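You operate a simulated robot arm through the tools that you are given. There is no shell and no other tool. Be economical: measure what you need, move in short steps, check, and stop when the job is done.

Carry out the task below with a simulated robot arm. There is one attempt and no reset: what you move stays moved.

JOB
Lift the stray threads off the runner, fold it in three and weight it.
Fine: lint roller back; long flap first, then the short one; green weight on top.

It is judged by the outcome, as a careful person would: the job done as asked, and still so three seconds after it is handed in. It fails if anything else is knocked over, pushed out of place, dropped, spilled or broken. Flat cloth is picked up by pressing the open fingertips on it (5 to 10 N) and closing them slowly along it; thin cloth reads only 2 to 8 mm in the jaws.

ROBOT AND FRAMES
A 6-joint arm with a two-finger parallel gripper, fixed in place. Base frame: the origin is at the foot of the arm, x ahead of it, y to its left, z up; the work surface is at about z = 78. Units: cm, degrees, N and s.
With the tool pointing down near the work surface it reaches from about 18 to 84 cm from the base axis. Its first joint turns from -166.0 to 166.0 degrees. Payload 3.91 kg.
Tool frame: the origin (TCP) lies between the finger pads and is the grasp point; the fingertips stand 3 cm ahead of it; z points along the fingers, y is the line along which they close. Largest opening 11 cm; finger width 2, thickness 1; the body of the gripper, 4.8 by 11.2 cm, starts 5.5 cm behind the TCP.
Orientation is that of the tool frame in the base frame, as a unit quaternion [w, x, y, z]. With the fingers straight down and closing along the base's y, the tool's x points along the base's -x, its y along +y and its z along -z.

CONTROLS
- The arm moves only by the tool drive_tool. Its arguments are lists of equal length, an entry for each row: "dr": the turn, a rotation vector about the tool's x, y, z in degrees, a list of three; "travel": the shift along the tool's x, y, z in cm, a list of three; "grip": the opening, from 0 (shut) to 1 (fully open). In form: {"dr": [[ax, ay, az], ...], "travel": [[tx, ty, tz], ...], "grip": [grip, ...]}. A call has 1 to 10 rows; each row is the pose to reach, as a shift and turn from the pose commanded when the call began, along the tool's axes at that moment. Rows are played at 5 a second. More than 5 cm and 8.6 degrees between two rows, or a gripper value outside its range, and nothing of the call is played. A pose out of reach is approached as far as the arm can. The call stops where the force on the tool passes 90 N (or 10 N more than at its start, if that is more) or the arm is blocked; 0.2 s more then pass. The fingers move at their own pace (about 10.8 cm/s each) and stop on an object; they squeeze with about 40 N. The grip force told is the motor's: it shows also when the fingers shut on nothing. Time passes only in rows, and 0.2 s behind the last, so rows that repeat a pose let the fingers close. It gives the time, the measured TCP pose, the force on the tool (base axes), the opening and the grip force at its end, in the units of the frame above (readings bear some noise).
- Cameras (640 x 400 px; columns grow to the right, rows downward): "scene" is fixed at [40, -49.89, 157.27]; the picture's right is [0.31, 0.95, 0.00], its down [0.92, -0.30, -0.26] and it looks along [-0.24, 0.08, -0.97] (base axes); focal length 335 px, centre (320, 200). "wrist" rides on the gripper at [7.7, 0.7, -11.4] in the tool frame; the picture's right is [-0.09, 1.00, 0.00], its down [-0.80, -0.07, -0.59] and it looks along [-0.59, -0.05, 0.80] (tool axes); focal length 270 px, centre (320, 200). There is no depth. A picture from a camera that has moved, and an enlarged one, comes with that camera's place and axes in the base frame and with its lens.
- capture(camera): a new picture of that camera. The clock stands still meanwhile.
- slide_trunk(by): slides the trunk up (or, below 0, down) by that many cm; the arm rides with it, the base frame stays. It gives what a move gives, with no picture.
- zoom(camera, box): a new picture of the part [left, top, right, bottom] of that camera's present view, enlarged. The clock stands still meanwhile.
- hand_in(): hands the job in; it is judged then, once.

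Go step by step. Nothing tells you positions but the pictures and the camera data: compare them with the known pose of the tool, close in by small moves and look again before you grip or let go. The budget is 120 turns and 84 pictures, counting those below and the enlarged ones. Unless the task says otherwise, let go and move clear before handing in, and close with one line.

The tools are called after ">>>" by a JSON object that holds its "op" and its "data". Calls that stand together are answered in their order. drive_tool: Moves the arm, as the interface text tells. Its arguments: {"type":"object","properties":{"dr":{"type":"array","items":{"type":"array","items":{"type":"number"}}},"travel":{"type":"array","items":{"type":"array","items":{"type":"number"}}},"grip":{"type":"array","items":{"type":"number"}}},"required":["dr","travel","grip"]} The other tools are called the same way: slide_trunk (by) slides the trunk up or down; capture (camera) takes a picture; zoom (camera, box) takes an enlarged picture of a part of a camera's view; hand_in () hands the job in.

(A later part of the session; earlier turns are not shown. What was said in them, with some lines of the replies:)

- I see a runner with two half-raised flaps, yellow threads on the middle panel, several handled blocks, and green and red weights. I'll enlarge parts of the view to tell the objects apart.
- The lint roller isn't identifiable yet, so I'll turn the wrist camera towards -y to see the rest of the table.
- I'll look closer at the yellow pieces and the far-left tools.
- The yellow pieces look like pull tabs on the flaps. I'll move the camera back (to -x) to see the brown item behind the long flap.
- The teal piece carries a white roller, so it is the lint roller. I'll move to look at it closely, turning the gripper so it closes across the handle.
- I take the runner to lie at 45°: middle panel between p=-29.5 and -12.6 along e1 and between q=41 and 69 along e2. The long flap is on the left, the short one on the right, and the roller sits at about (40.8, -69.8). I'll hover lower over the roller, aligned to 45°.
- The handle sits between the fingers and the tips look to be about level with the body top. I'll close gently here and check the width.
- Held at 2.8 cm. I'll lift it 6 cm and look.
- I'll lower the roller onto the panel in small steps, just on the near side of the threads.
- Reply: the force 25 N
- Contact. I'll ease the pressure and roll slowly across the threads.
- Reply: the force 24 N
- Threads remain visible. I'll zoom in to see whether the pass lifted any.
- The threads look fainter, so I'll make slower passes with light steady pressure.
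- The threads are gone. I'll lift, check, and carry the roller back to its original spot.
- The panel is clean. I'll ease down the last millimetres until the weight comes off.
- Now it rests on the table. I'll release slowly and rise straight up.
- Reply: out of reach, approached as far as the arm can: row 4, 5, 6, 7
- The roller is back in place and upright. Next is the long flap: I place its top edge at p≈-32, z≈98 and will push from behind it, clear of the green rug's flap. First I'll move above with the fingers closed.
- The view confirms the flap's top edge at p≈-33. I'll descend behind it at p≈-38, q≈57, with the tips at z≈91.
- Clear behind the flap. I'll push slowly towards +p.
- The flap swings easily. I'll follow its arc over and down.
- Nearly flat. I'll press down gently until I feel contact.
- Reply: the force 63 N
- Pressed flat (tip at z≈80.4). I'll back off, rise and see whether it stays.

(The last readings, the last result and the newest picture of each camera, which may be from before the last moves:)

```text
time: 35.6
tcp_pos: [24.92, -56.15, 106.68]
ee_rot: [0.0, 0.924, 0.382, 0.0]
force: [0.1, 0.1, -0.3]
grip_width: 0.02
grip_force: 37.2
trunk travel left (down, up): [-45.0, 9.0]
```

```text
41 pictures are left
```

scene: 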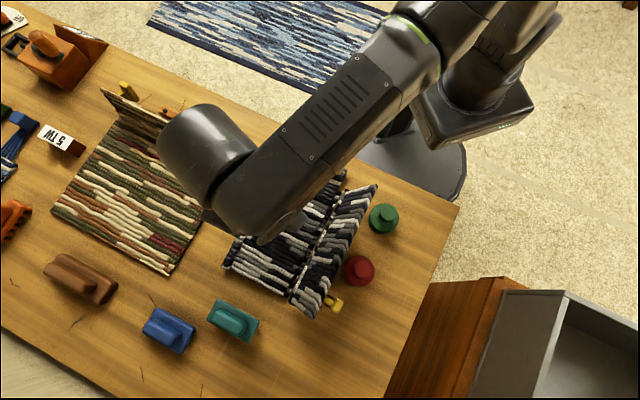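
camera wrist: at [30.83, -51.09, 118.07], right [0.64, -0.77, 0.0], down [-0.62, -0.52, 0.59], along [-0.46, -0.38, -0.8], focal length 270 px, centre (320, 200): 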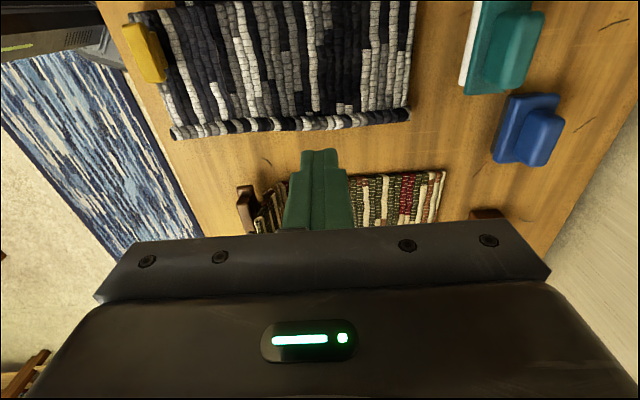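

The long flap stays folded. The short flap leans out a bit more now, so I'll move aside to see it clearly before pushing it.

>>> {"op": "drive_tool", "data": {"dr": [[0, 0, 0], [0, 0, 0], [0, 0, 0], [0, 0, 0], [0, 0, 0], [0, 0, 0], [0, 0, 0]], "travel": [[4, 0, -1], [8, 0, -2], [12, 0, -3], [16, 0, -3], [20, 0, -3], [23, 0, -3], [26, 0, -3]], "grip": [0, 0, 0, 0, 0, 0, 0]}}

>>> {"op": "capture", "data": {"camera": "wrist"}}

>>> {"op": "capture", "data": {"camera": "scene"}}

```text
time: 37.2
tcp_pos: [43.54, -37.76, 109.54]
ee_rot: [0.0, 0.924, 0.383, 0.0]
force: [-0.1, -0.5, 0.4]
grip_width: 0.03
grip_force: 37.9
trunk travel left (down, up): [-45.0, 9.0]
```

```text
40 pictures are left
camera wrist: at [49.41, -32.77, 121.04], right [0.64, -0.77, 0.0], down [-0.62, -0.52, 0.59], along [-0.46, -0.38, -0.8], focal length 270 px, centre (320, 200)
```

wrist: 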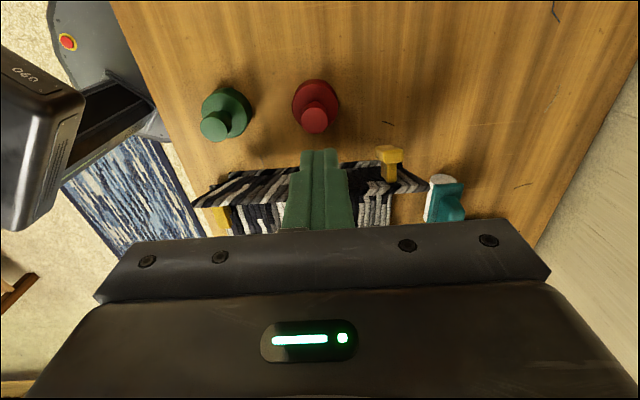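

```text
39 pictures are left
```

scene: 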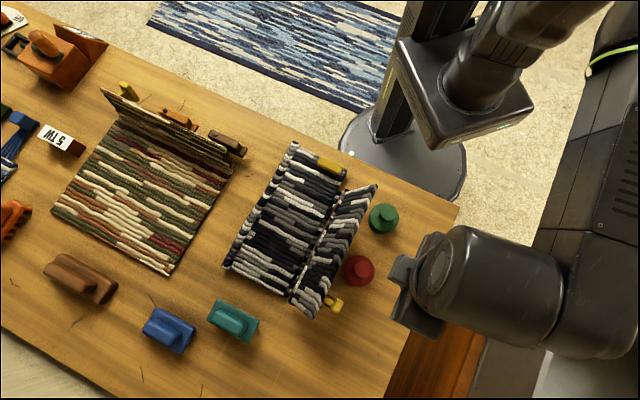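

Red weight is at about p=0, q=56 and the green one at p=-1, q=42. The short flap's top is at p≈-5, z≈92. I'll descend between the weights at q≈50, tips kept at z≈87.5.

>>> {"op": "drive_tool", "data": {"dr": [[0, 0, 0], [0, 0, 0], [0, 0, 0], [0, 0, 0], [0, 0, 0], [0, 0, 0]], "travel": [[-0.5, -3.5, 2], [-0.5, -7, 4], [-0.5, -7, 8], [-0.5, -7, 12], [-0.5, -7, 16], [-0.5, -7, 19]], "grip": [0, 0, 0, 0, 0, 0]}}

>>> {"op": "capture", "data": {"camera": "wrist"}}

>>> {"op": "capture", "data": {"camera": "scene"}}

```text
time: 38.6
tcp_pos: [38.22, -33.24, 90.43]
ee_rot: [0.0, 0.924, 0.383, -0.001]
force: [0.0, 0.7, -1.3]
grip_width: 0.01
grip_force: 38.0
trunk travel left (down, up): [-45.0, 9.0]
```

```text
38 pictures are left
camera wrist: at [44.06, -28.27, 101.86], right [0.64, -0.77, 0.0], down [-0.62, -0.52, 0.59], along [-0.46, -0.38, -0.8], focal length 270 px, centre (320, 200)
```

wrist: 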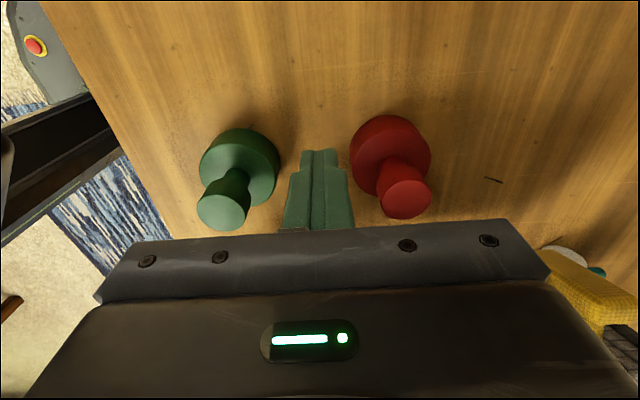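

```text
37 pictures are left
```

scene: 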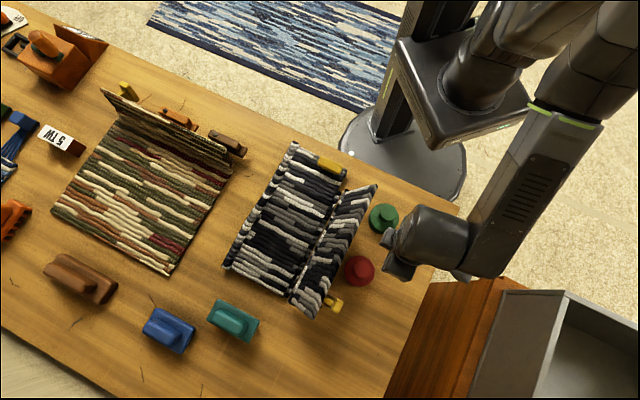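

The tips clear the weights. I'll raise slightly and push the short flap towards -p.

>>> {"op": "drive_tool", "data": {"dr": [[0, 0, 0], [0, 0, 0], [0, 0, 0], [0, 0, 0], [0, 0, 0], [0, 0, 0], [0, 0, 0], [0, 0, 0], [0, 0, 0], [0, 0, 0]], "travel": [[-1.5, 0, -1.7], [-4, 0, -1.7], [-6, 0, -1.7], [-7.5, 0, -1.7], [-9, 0, -1.7], [-10.5, 0, -1.7], [-12, 0, -1.7], [-13.5, 0, -1.7], [-15, 0, -1.7], [-16, 0, -1.7]], "grip": [0, 0, 0, 0, 0, 0, 0, 0, 0, 0]}}

>>> {"op": "capture", "data": {"camera": "wrist"}}

>>> {"op": "capture", "data": {"camera": "scene"}}

```text
time: 40.8
tcp_pos: [26.62, -44.48, 92.24]
ee_rot: [0.0, 0.924, 0.383, 0.0]
force: [-0.5, -0.2, 0.2]
grip_width: 0.0
grip_force: 37.6
trunk travel left (down, up): [-45.0, 9.0]
```

```text
36 pictures are left
camera wrist: at [32.62, -39.48, 103.69], right [0.64, -0.77, 0.0], down [-0.62, -0.52, 0.59], along [-0.46, -0.38, -0.8], focal length 270 px, centre (320, 200)
```

wrist: 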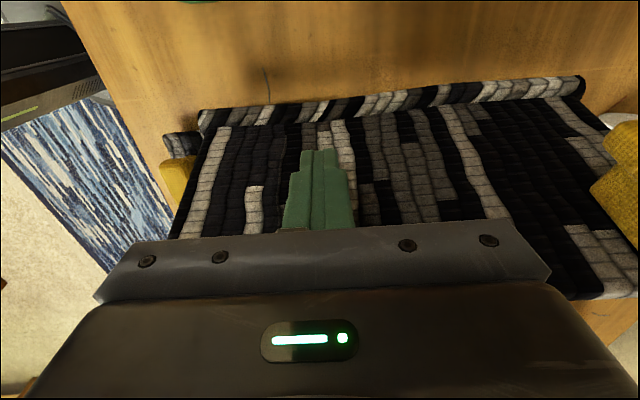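

```text
35 pictures are left
```

scene: 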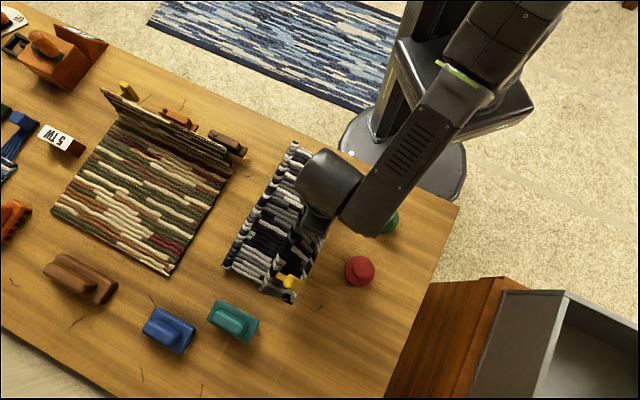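

Past vertical. I'll follow it down.

>>> {"op": "drive_tool", "data": {"dr": [[0, 0, 0], [0, 0, 0], [0, 0, 0], [0, 0, 0], [0, 0, 0], [0, 0, 0], [0, 0, 0], [0, 0, 0]], "travel": [[-1.5, 0, 0], [-3, 0, 0.5], [-4.5, 0, 1.3], [-5.7, 0, 2.4], [-6.6, 0, 3.6], [-7.3, 0, 4.9], [-7.8, 0, 6.1], [-8, 0, 7]], "grip": [0, 0, 0, 0, 0, 0, 0, 0]}}

>>> {"op": "capture", "data": {"camera": "wrist"}}

```text
time: 42.6
tcp_pos: [21.08, -50.19, 85.1]
ee_rot: [-0.001, 0.924, 0.383, 0.001]
force: [-0.9, 0.0, -0.1]
grip_width: 0.0
grip_force: 37.4
trunk travel left (down, up): [-45.0, 9.0]
```

```text
34 pictures are left
camera wrist: at [26.93, -45.14, 96.67], right [0.64, -0.77, 0.0], down [-0.62, -0.52, 0.59], along [-0.46, -0.38, -0.8], focal length 270 px, centre (320, 200)
```

wrist: 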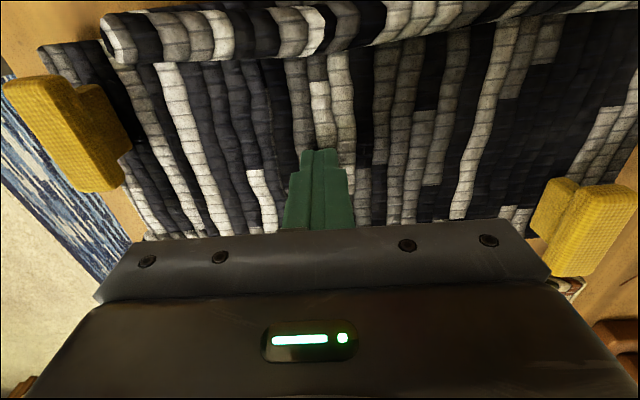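

>>> {"op": "drive_tool", "data": {"dr": [[0, 0, 0], [0, 0, 0]], "travel": [[0, 0, 0.4], [0, 0, 0.7]], "grip": [0, 0]}}

>>> {"op": "drive_tool", "data": {"dr": [[0, 0, 0], [0, 0, 0], [0, 0, 0], [0, 0, 0], [0, 0, 0], [0, 0, 0]], "travel": [[0, 0, -4], [1, 0, -8], [2, 0, -12], [6, 0, -16], [10, 0, -18], [14, 0, -20]], "grip": [0, 0, 0, 0, 0, 0]}}

>>> {"op": "capture", "data": {"camera": "wrist"}}

>>> {"op": "capture", "data": {"camera": "scene"}}

```text
time: 43.2
tcp_pos: [21.2, -50.07, 84.65]
ee_rot: [0.001, 0.924, 0.382, 0.0]
force: [1.4, 1.5, 7.6]
grip_width: 0.0
grip_force: 37.5
trunk travel left (down, up): [-45.0, 9.0]
```

```text
refused: row 4 steps farther than a row can; nothing moved
```

```text
33 pictures are left
camera wrist: at [27.01, -45.09, 96.14], right [0.64, -0.77, 0.0], down [-0.62, -0.52, 0.59], along [-0.46, -0.38, -0.8], focal length 270 px, centre (320, 200)
```

wrist: 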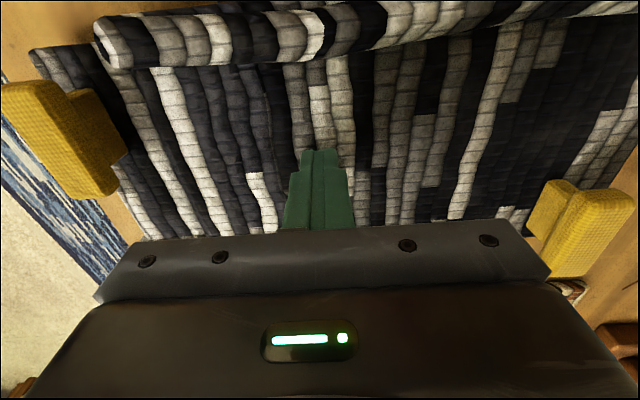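

```text
32 pictures are left
```

scene: 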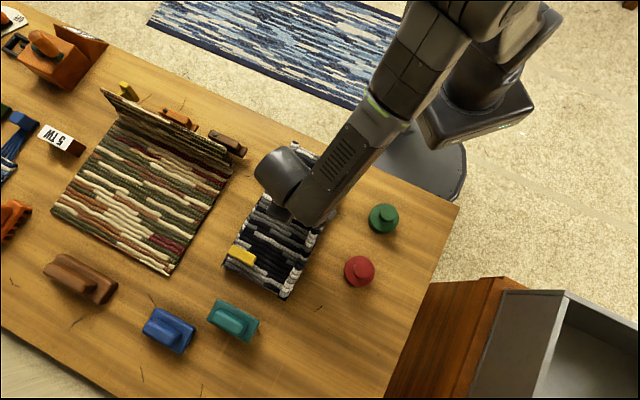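

Folded, light contact felt. Now I'll rise and go over to the green weight.

>>> {"op": "drive_tool", "data": {"dr": [[0, 0, 0], [0, 0, 0], [0, 0, 0], [0, 0, 0], [0, 0, 0], [0, 0, 0], [0, 0, 0], [0, 0, 0], [0, 0, 0]], "travel": [[0, 0, -4], [0, 0, -8], [0, 0, -12], [2.5, -1, -15], [6, -2.5, -17], [10, -4, -17], [14, -5.5, -17], [17, -7, -17], [19.6, -8.1, -17]], "grip": [0, 0, 0, 0, 0.2, 0.4, 0.6, 0.7, 0.7]}}

>>> {"op": "capture", "data": {"camera": "wrist"}}

>>> {"op": "capture", "data": {"camera": "scene"}}

```text
time: 45.2
tcp_pos: [29.18, -30.56, 101.68]
ee_rot: [0.001, 0.924, 0.382, 0.0]
force: [-0.4, -0.1, 0.3]
grip_width: 7.69
grip_force: 0.1
trunk travel left (down, up): [-45.0, 9.0]
```

```text
31 pictures are left
camera wrist: at [35.05, -25.66, 113.1], right [0.64, -0.77, 0.0], down [-0.62, -0.52, 0.59], along [-0.46, -0.38, -0.8], focal length 270 px, centre (320, 200)
```

wrist: 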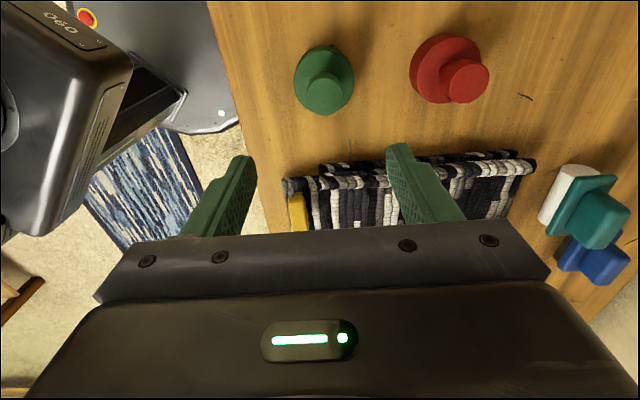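

```text
30 pictures are left
```

scene: 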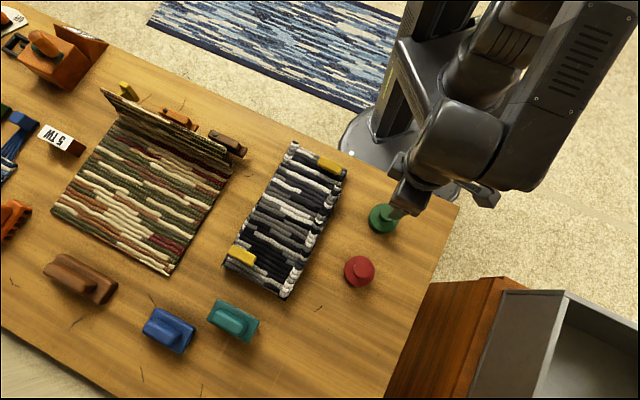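

>>> {"op": "zoom", "data": {"camera": "wrist", "box": [270, 30, 390, 130]}}

>>> {"op": "zoom", "data": {"camera": "scene", "box": [200, 120, 420, 310]}}

```text
4.00 times, centred on (330, 80) of wrist
camera zoom: at [35.05, -25.66, 113.1], right [0.64, -0.77, 0.0], down [-0.62, -0.52, 0.59], along [-0.46, -0.38, -0.8], focal length 1081 px, centre (280, 680)
```

zoom: 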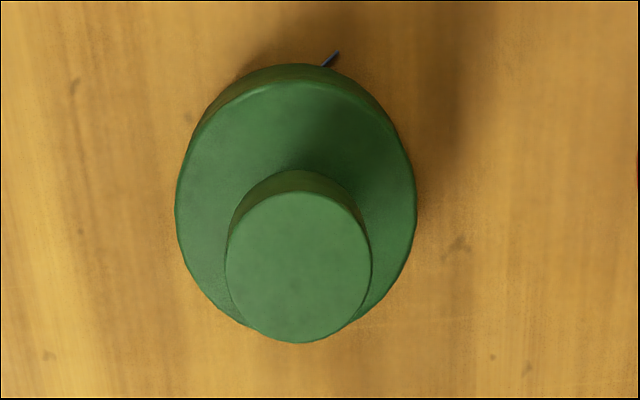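

```text
2.11 times, centred on (310, 215) of scene
camera zoom: at [40.0, -49.89, 157.27], right [0.31, 0.95, 0.0], down [0.92, -0.3, -0.26], along [-0.24, 0.08, -0.97], focal length 705 px, centre (341, 168)
```

zoom: 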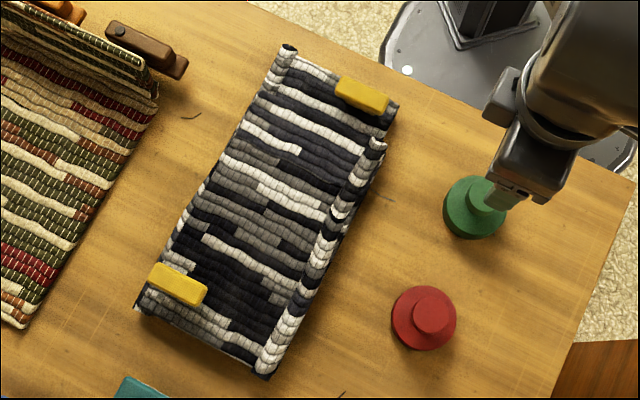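

Knob centre at about p=-0.8, q=42.55, top z≈86. I'll descend so the tips straddle it above the disc.

>>> {"op": "drive_tool", "data": {"dr": [[0, 0, 0], [0, 0, 0], [0, 0, 0], [0, 0, 0], [0, 0, 0]], "travel": [[0.2, 0.3, 4], [0.2, 0.3, 8], [0.2, 0.3, 12], [0.2, 0.3, 14.5], [0.2, 0.3, 16]], "grip": [0.7, 0.7, 0.7, 0.7, 0.7]}}

>>> {"op": "capture", "data": {"camera": "wrist"}}

```text
time: 46.4
tcp_pos: [29.76, -30.64, 85.55]
ee_rot: [0.0, 0.924, 0.382, 0.0]
force: [0.0, -0.1, 0.6]
grip_width: 7.69
grip_force: 0.0
trunk travel left (down, up): [-45.0, 9.0]
```

```text
27 pictures are left
camera wrist: at [35.58, -25.74, 97.07], right [0.64, -0.77, 0.0], down [-0.62, -0.52, 0.59], along [-0.46, -0.38, -0.8], focal length 270 px, centre (320, 200)
```

wrist: 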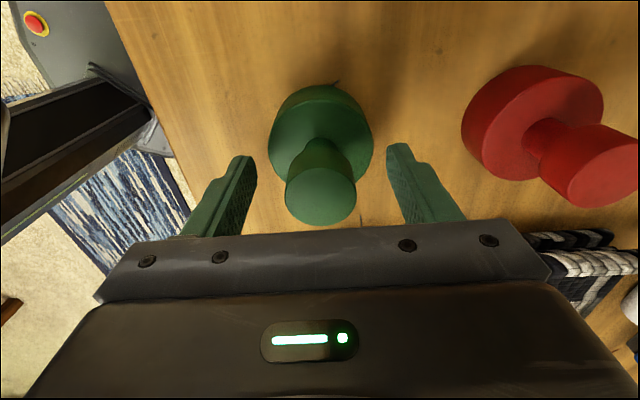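

The knob is centred between the fingers. Closing, then lifting a little.

>>> {"op": "drive_tool", "data": {"dr": [[0, 0, 0], [0, 0, 0], [0, 0, 0], [0, 0, 0], [0, 0, 0]], "travel": [[0, 0, 0], [0, 0, 0], [0, 0, 0], [0, 0, 0], [0, 0, 0]], "grip": [0.5, 0.4, 0.3, 0.2, 0.2]}}

>>> {"op": "drive_tool", "data": {"dr": [[0, 0, 0], [0, 0, 0], [0, 0, 0], [0, 0, 0], [0, 0, 0]], "travel": [[0, 0, -1], [0, 0, -3], [0, 0, -6], [0, 0, -9], [0, 0, -12]], "grip": [0.2, 0.2, 0.2, 0.2, 0.2]}}

>>> {"op": "capture", "data": {"camera": "wrist"}}

```text
time: 47.6
tcp_pos: [29.78, -30.74, 85.57]
ee_rot: [0.001, 0.924, 0.383, -0.001]
force: [0.0, -0.4, 0.2]
grip_width: 3.56
grip_force: 40.2
trunk travel left (down, up): [-45.0, 9.0]
```

```text
time: 48.8
tcp_pos: [29.47, -30.77, 97.58]
ee_rot: [-0.001, 0.924, 0.383, 0.0]
force: [-0.2, -0.1, -7.8]
grip_width: 3.57
grip_force: 40.2
trunk travel left (down, up): [-45.0, 9.0]
```

```text
26 pictures are left
camera wrist: at [35.46, -25.68, 109.05], right [0.64, -0.77, 0.0], down [-0.62, -0.52, 0.59], along [-0.46, -0.38, -0.8], focal length 270 px, centre (320, 200)
```

wrist: 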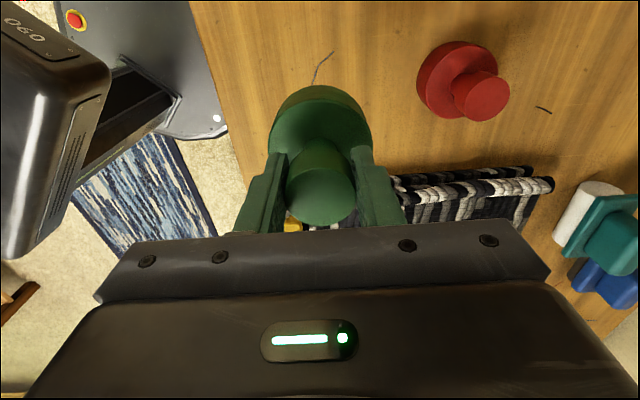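

The green weight is lifted. I'll carry it over the centre of the folded stack (p≈-20.8, q≈54.6).

>>> {"op": "drive_tool", "data": {"dr": [[0, 0, 0], [0, 0, 0], [0, 0, 0], [0, 0, 0], [0, 0, 0], [0, 0, 0], [0, 0, 0], [0, 0, 0]], "travel": [[-2.5, 1.5, 0], [-5, 3, 0], [-7.5, 4.5, 0], [-10, 6, 0], [-12.5, 7.5, 0], [-15, 9, 0], [-17.5, 10.5, 0], [-19.9, 12, 0]], "grip": [0.2, 0.2, 0.2, 0.2, 0.2, 0.2, 0.2, 0.2]}}

>>> {"op": "drive_tool", "data": {"dr": [[0, 0, 0], [0, 0, 0], [0, 0, 0]], "travel": [[0, 0, 3], [0, 0, 6], [0, 0, 7]], "grip": [0.2, 0.2, 0.2]}}

>>> {"op": "capture", "data": {"camera": "wrist"}}

>>> {"op": "capture", "data": {"camera": "scene"}}

```text
time: 50.6
tcp_pos: [23.74, -53.46, 97.51]
ee_rot: [-0.001, 0.924, 0.383, 0.0]
force: [-0.5, -0.4, -6.7]
grip_width: 3.52
grip_force: 40.5
trunk travel left (down, up): [-45.0, 9.0]
```

```text
time: 51.4
tcp_pos: [23.91, -53.38, 90.55]
ee_rot: [0.0, 0.924, 0.383, 0.0]
force: [-0.4, 0.6, -8.0]
grip_width: 3.55
grip_force: 39.8
trunk travel left (down, up): [-45.0, 9.0]
```

```text
25 pictures are left
camera wrist: at [29.79, -48.29, 101.96], right [0.64, -0.77, 0.0], down [-0.62, -0.52, 0.59], along [-0.46, -0.38, -0.8], focal length 270 px, centre (320, 200)
```

wrist: 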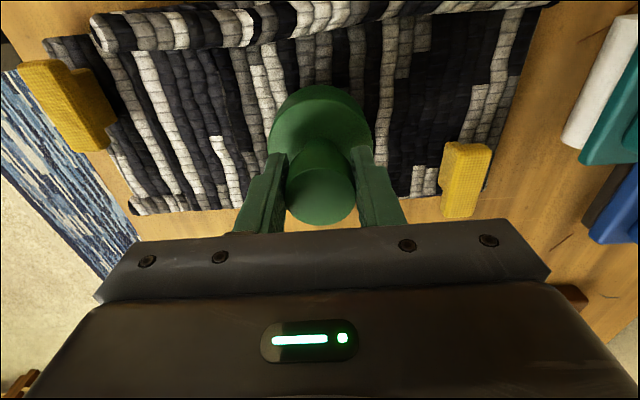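

```text
24 pictures are left
```

scene: 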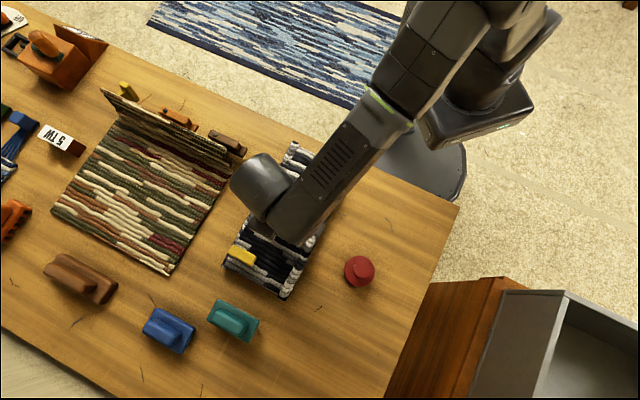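

Well centred. Lowering in small steps.

>>> {"op": "drive_tool", "data": {"dr": [[0, 0, 0], [0, 0, 0], [0, 0, 0]], "travel": [[0, 0, 0.5], [0, 0, 0.9], [0, 0, 1.2]], "grip": [0.2, 0.2, 0.2]}}

>>> {"op": "drive_tool", "data": {"dr": [[0, 0, 0]], "travel": [[0, 0, 0.15]], "grip": [0.2]}}

```text
time: 52.2
tcp_pos: [23.97, -53.21, 89.24]
ee_rot: [0.001, 0.924, 0.383, 0.0]
force: [0.2, 1.4, -8.1]
grip_width: 3.55
grip_force: 39.5
trunk travel left (down, up): [-45.0, 9.0]
```

```text
time: 52.6
tcp_pos: [23.94, -53.12, 89.3]
ee_rot: [0.001, 0.924, 0.383, 0.0]
force: [0.0, 0.3, 1.3]
grip_width: 3.58
grip_force: 40.1
trunk travel left (down, up): [-45.0, 9.0]
```

The weight now rests on the stack, with the load gone from the gripper. I'll release and rise straight up.

>>> {"op": "drive_tool", "data": {"dr": [[0, 0, 0], [0, 0, 0], [0, 0, 0], [0, 0, 0]], "travel": [[0, 0, 0], [0, 0, 0], [0, 0, 0], [0, 0, 0]], "grip": [0.4, 0.5, 0.6, 0.7]}}

>>> {"op": "drive_tool", "data": {"dr": [[0, 0, 0], [0, 0, 0], [0, 0, 0], [0, 0, 0], [0, 0, 0], [0, 0, 0], [0, 0, 0], [0, 0, 0], [0, 0, 0], [0, 0, 0]], "travel": [[0, 0, -2], [0, 0, -5], [0, 0, -9], [0, 0, -13], [3, 0, -16], [7, 0, -17], [11, 0, -17], [15, 0, -17], [19, 0, -17], [23, 0, -17]], "grip": [0.7, 0.7, 0.7, 0.7, 0.7, 0.7, 0.7, 0.7, 0.7, 0.7]}}

>>> {"op": "capture", "data": {"camera": "scene"}}

>>> {"op": "zoom", "data": {"camera": "scene", "box": [200, 120, 420, 310]}}

>>> {"op": "capture", "data": {"camera": "wrist"}}

```text
time: 53.6
tcp_pos: [23.96, -53.29, 89.29]
ee_rot: [0.0, 0.924, 0.382, 0.0]
force: [0.9, 0.5, -0.4]
grip_width: 7.7
grip_force: 0.0
trunk travel left (down, up): [-45.0, 9.0]
```

```text
time: 55.8
tcp_pos: [40.54, -36.97, 106.19]
ee_rot: [-0.001, 0.924, 0.381, 0.0]
force: [-0.3, 0.0, -0.2]
grip_width: 7.69
grip_force: 0.0
trunk travel left (down, up): [-45.0, 9.0]
```

```text
23 pictures are left
```

scene: 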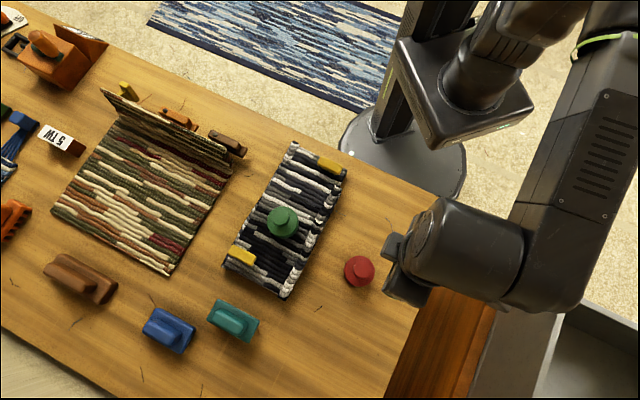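

```text
2.11 times, centred on (310, 215) of scene
camera zoom: at [40.0, -49.89, 157.27], right [0.31, 0.95, 0.0], down [0.92, -0.3, -0.26], along [-0.24, 0.08, -0.97], focal length 705 px, centre (341, 168)
```

zoom: 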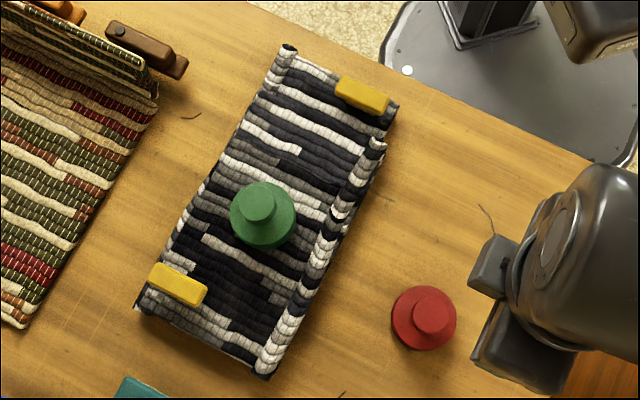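

```text
21 pictures are left
camera wrist: at [46.37, -31.98, 117.65], right [0.64, -0.77, 0.0], down [-0.62, -0.52, 0.59], along [-0.46, -0.38, -0.8], focal length 270 px, centre (320, 200)
```

wrist: 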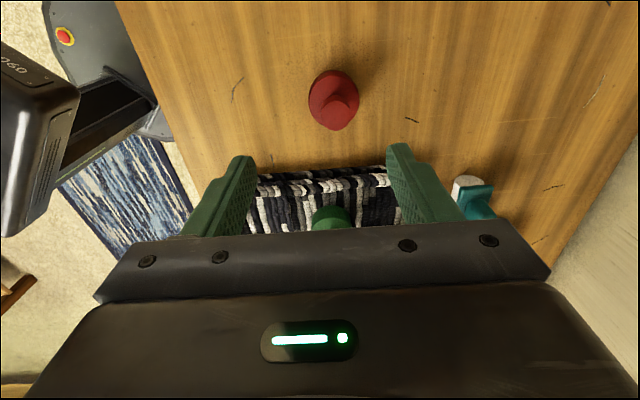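

The runner is folded with the green weight in the middle, the roller is back, everything else looks untouched and the arm is clear. I'm handing in.

>>> {"op": "hand_in", "data": {}}

```text
The job is handed in.
```

I rolled the threads off the runner and put the lint roller back. Then I folded the long flap, then the short one, set the green weight on top, and handed the job in.
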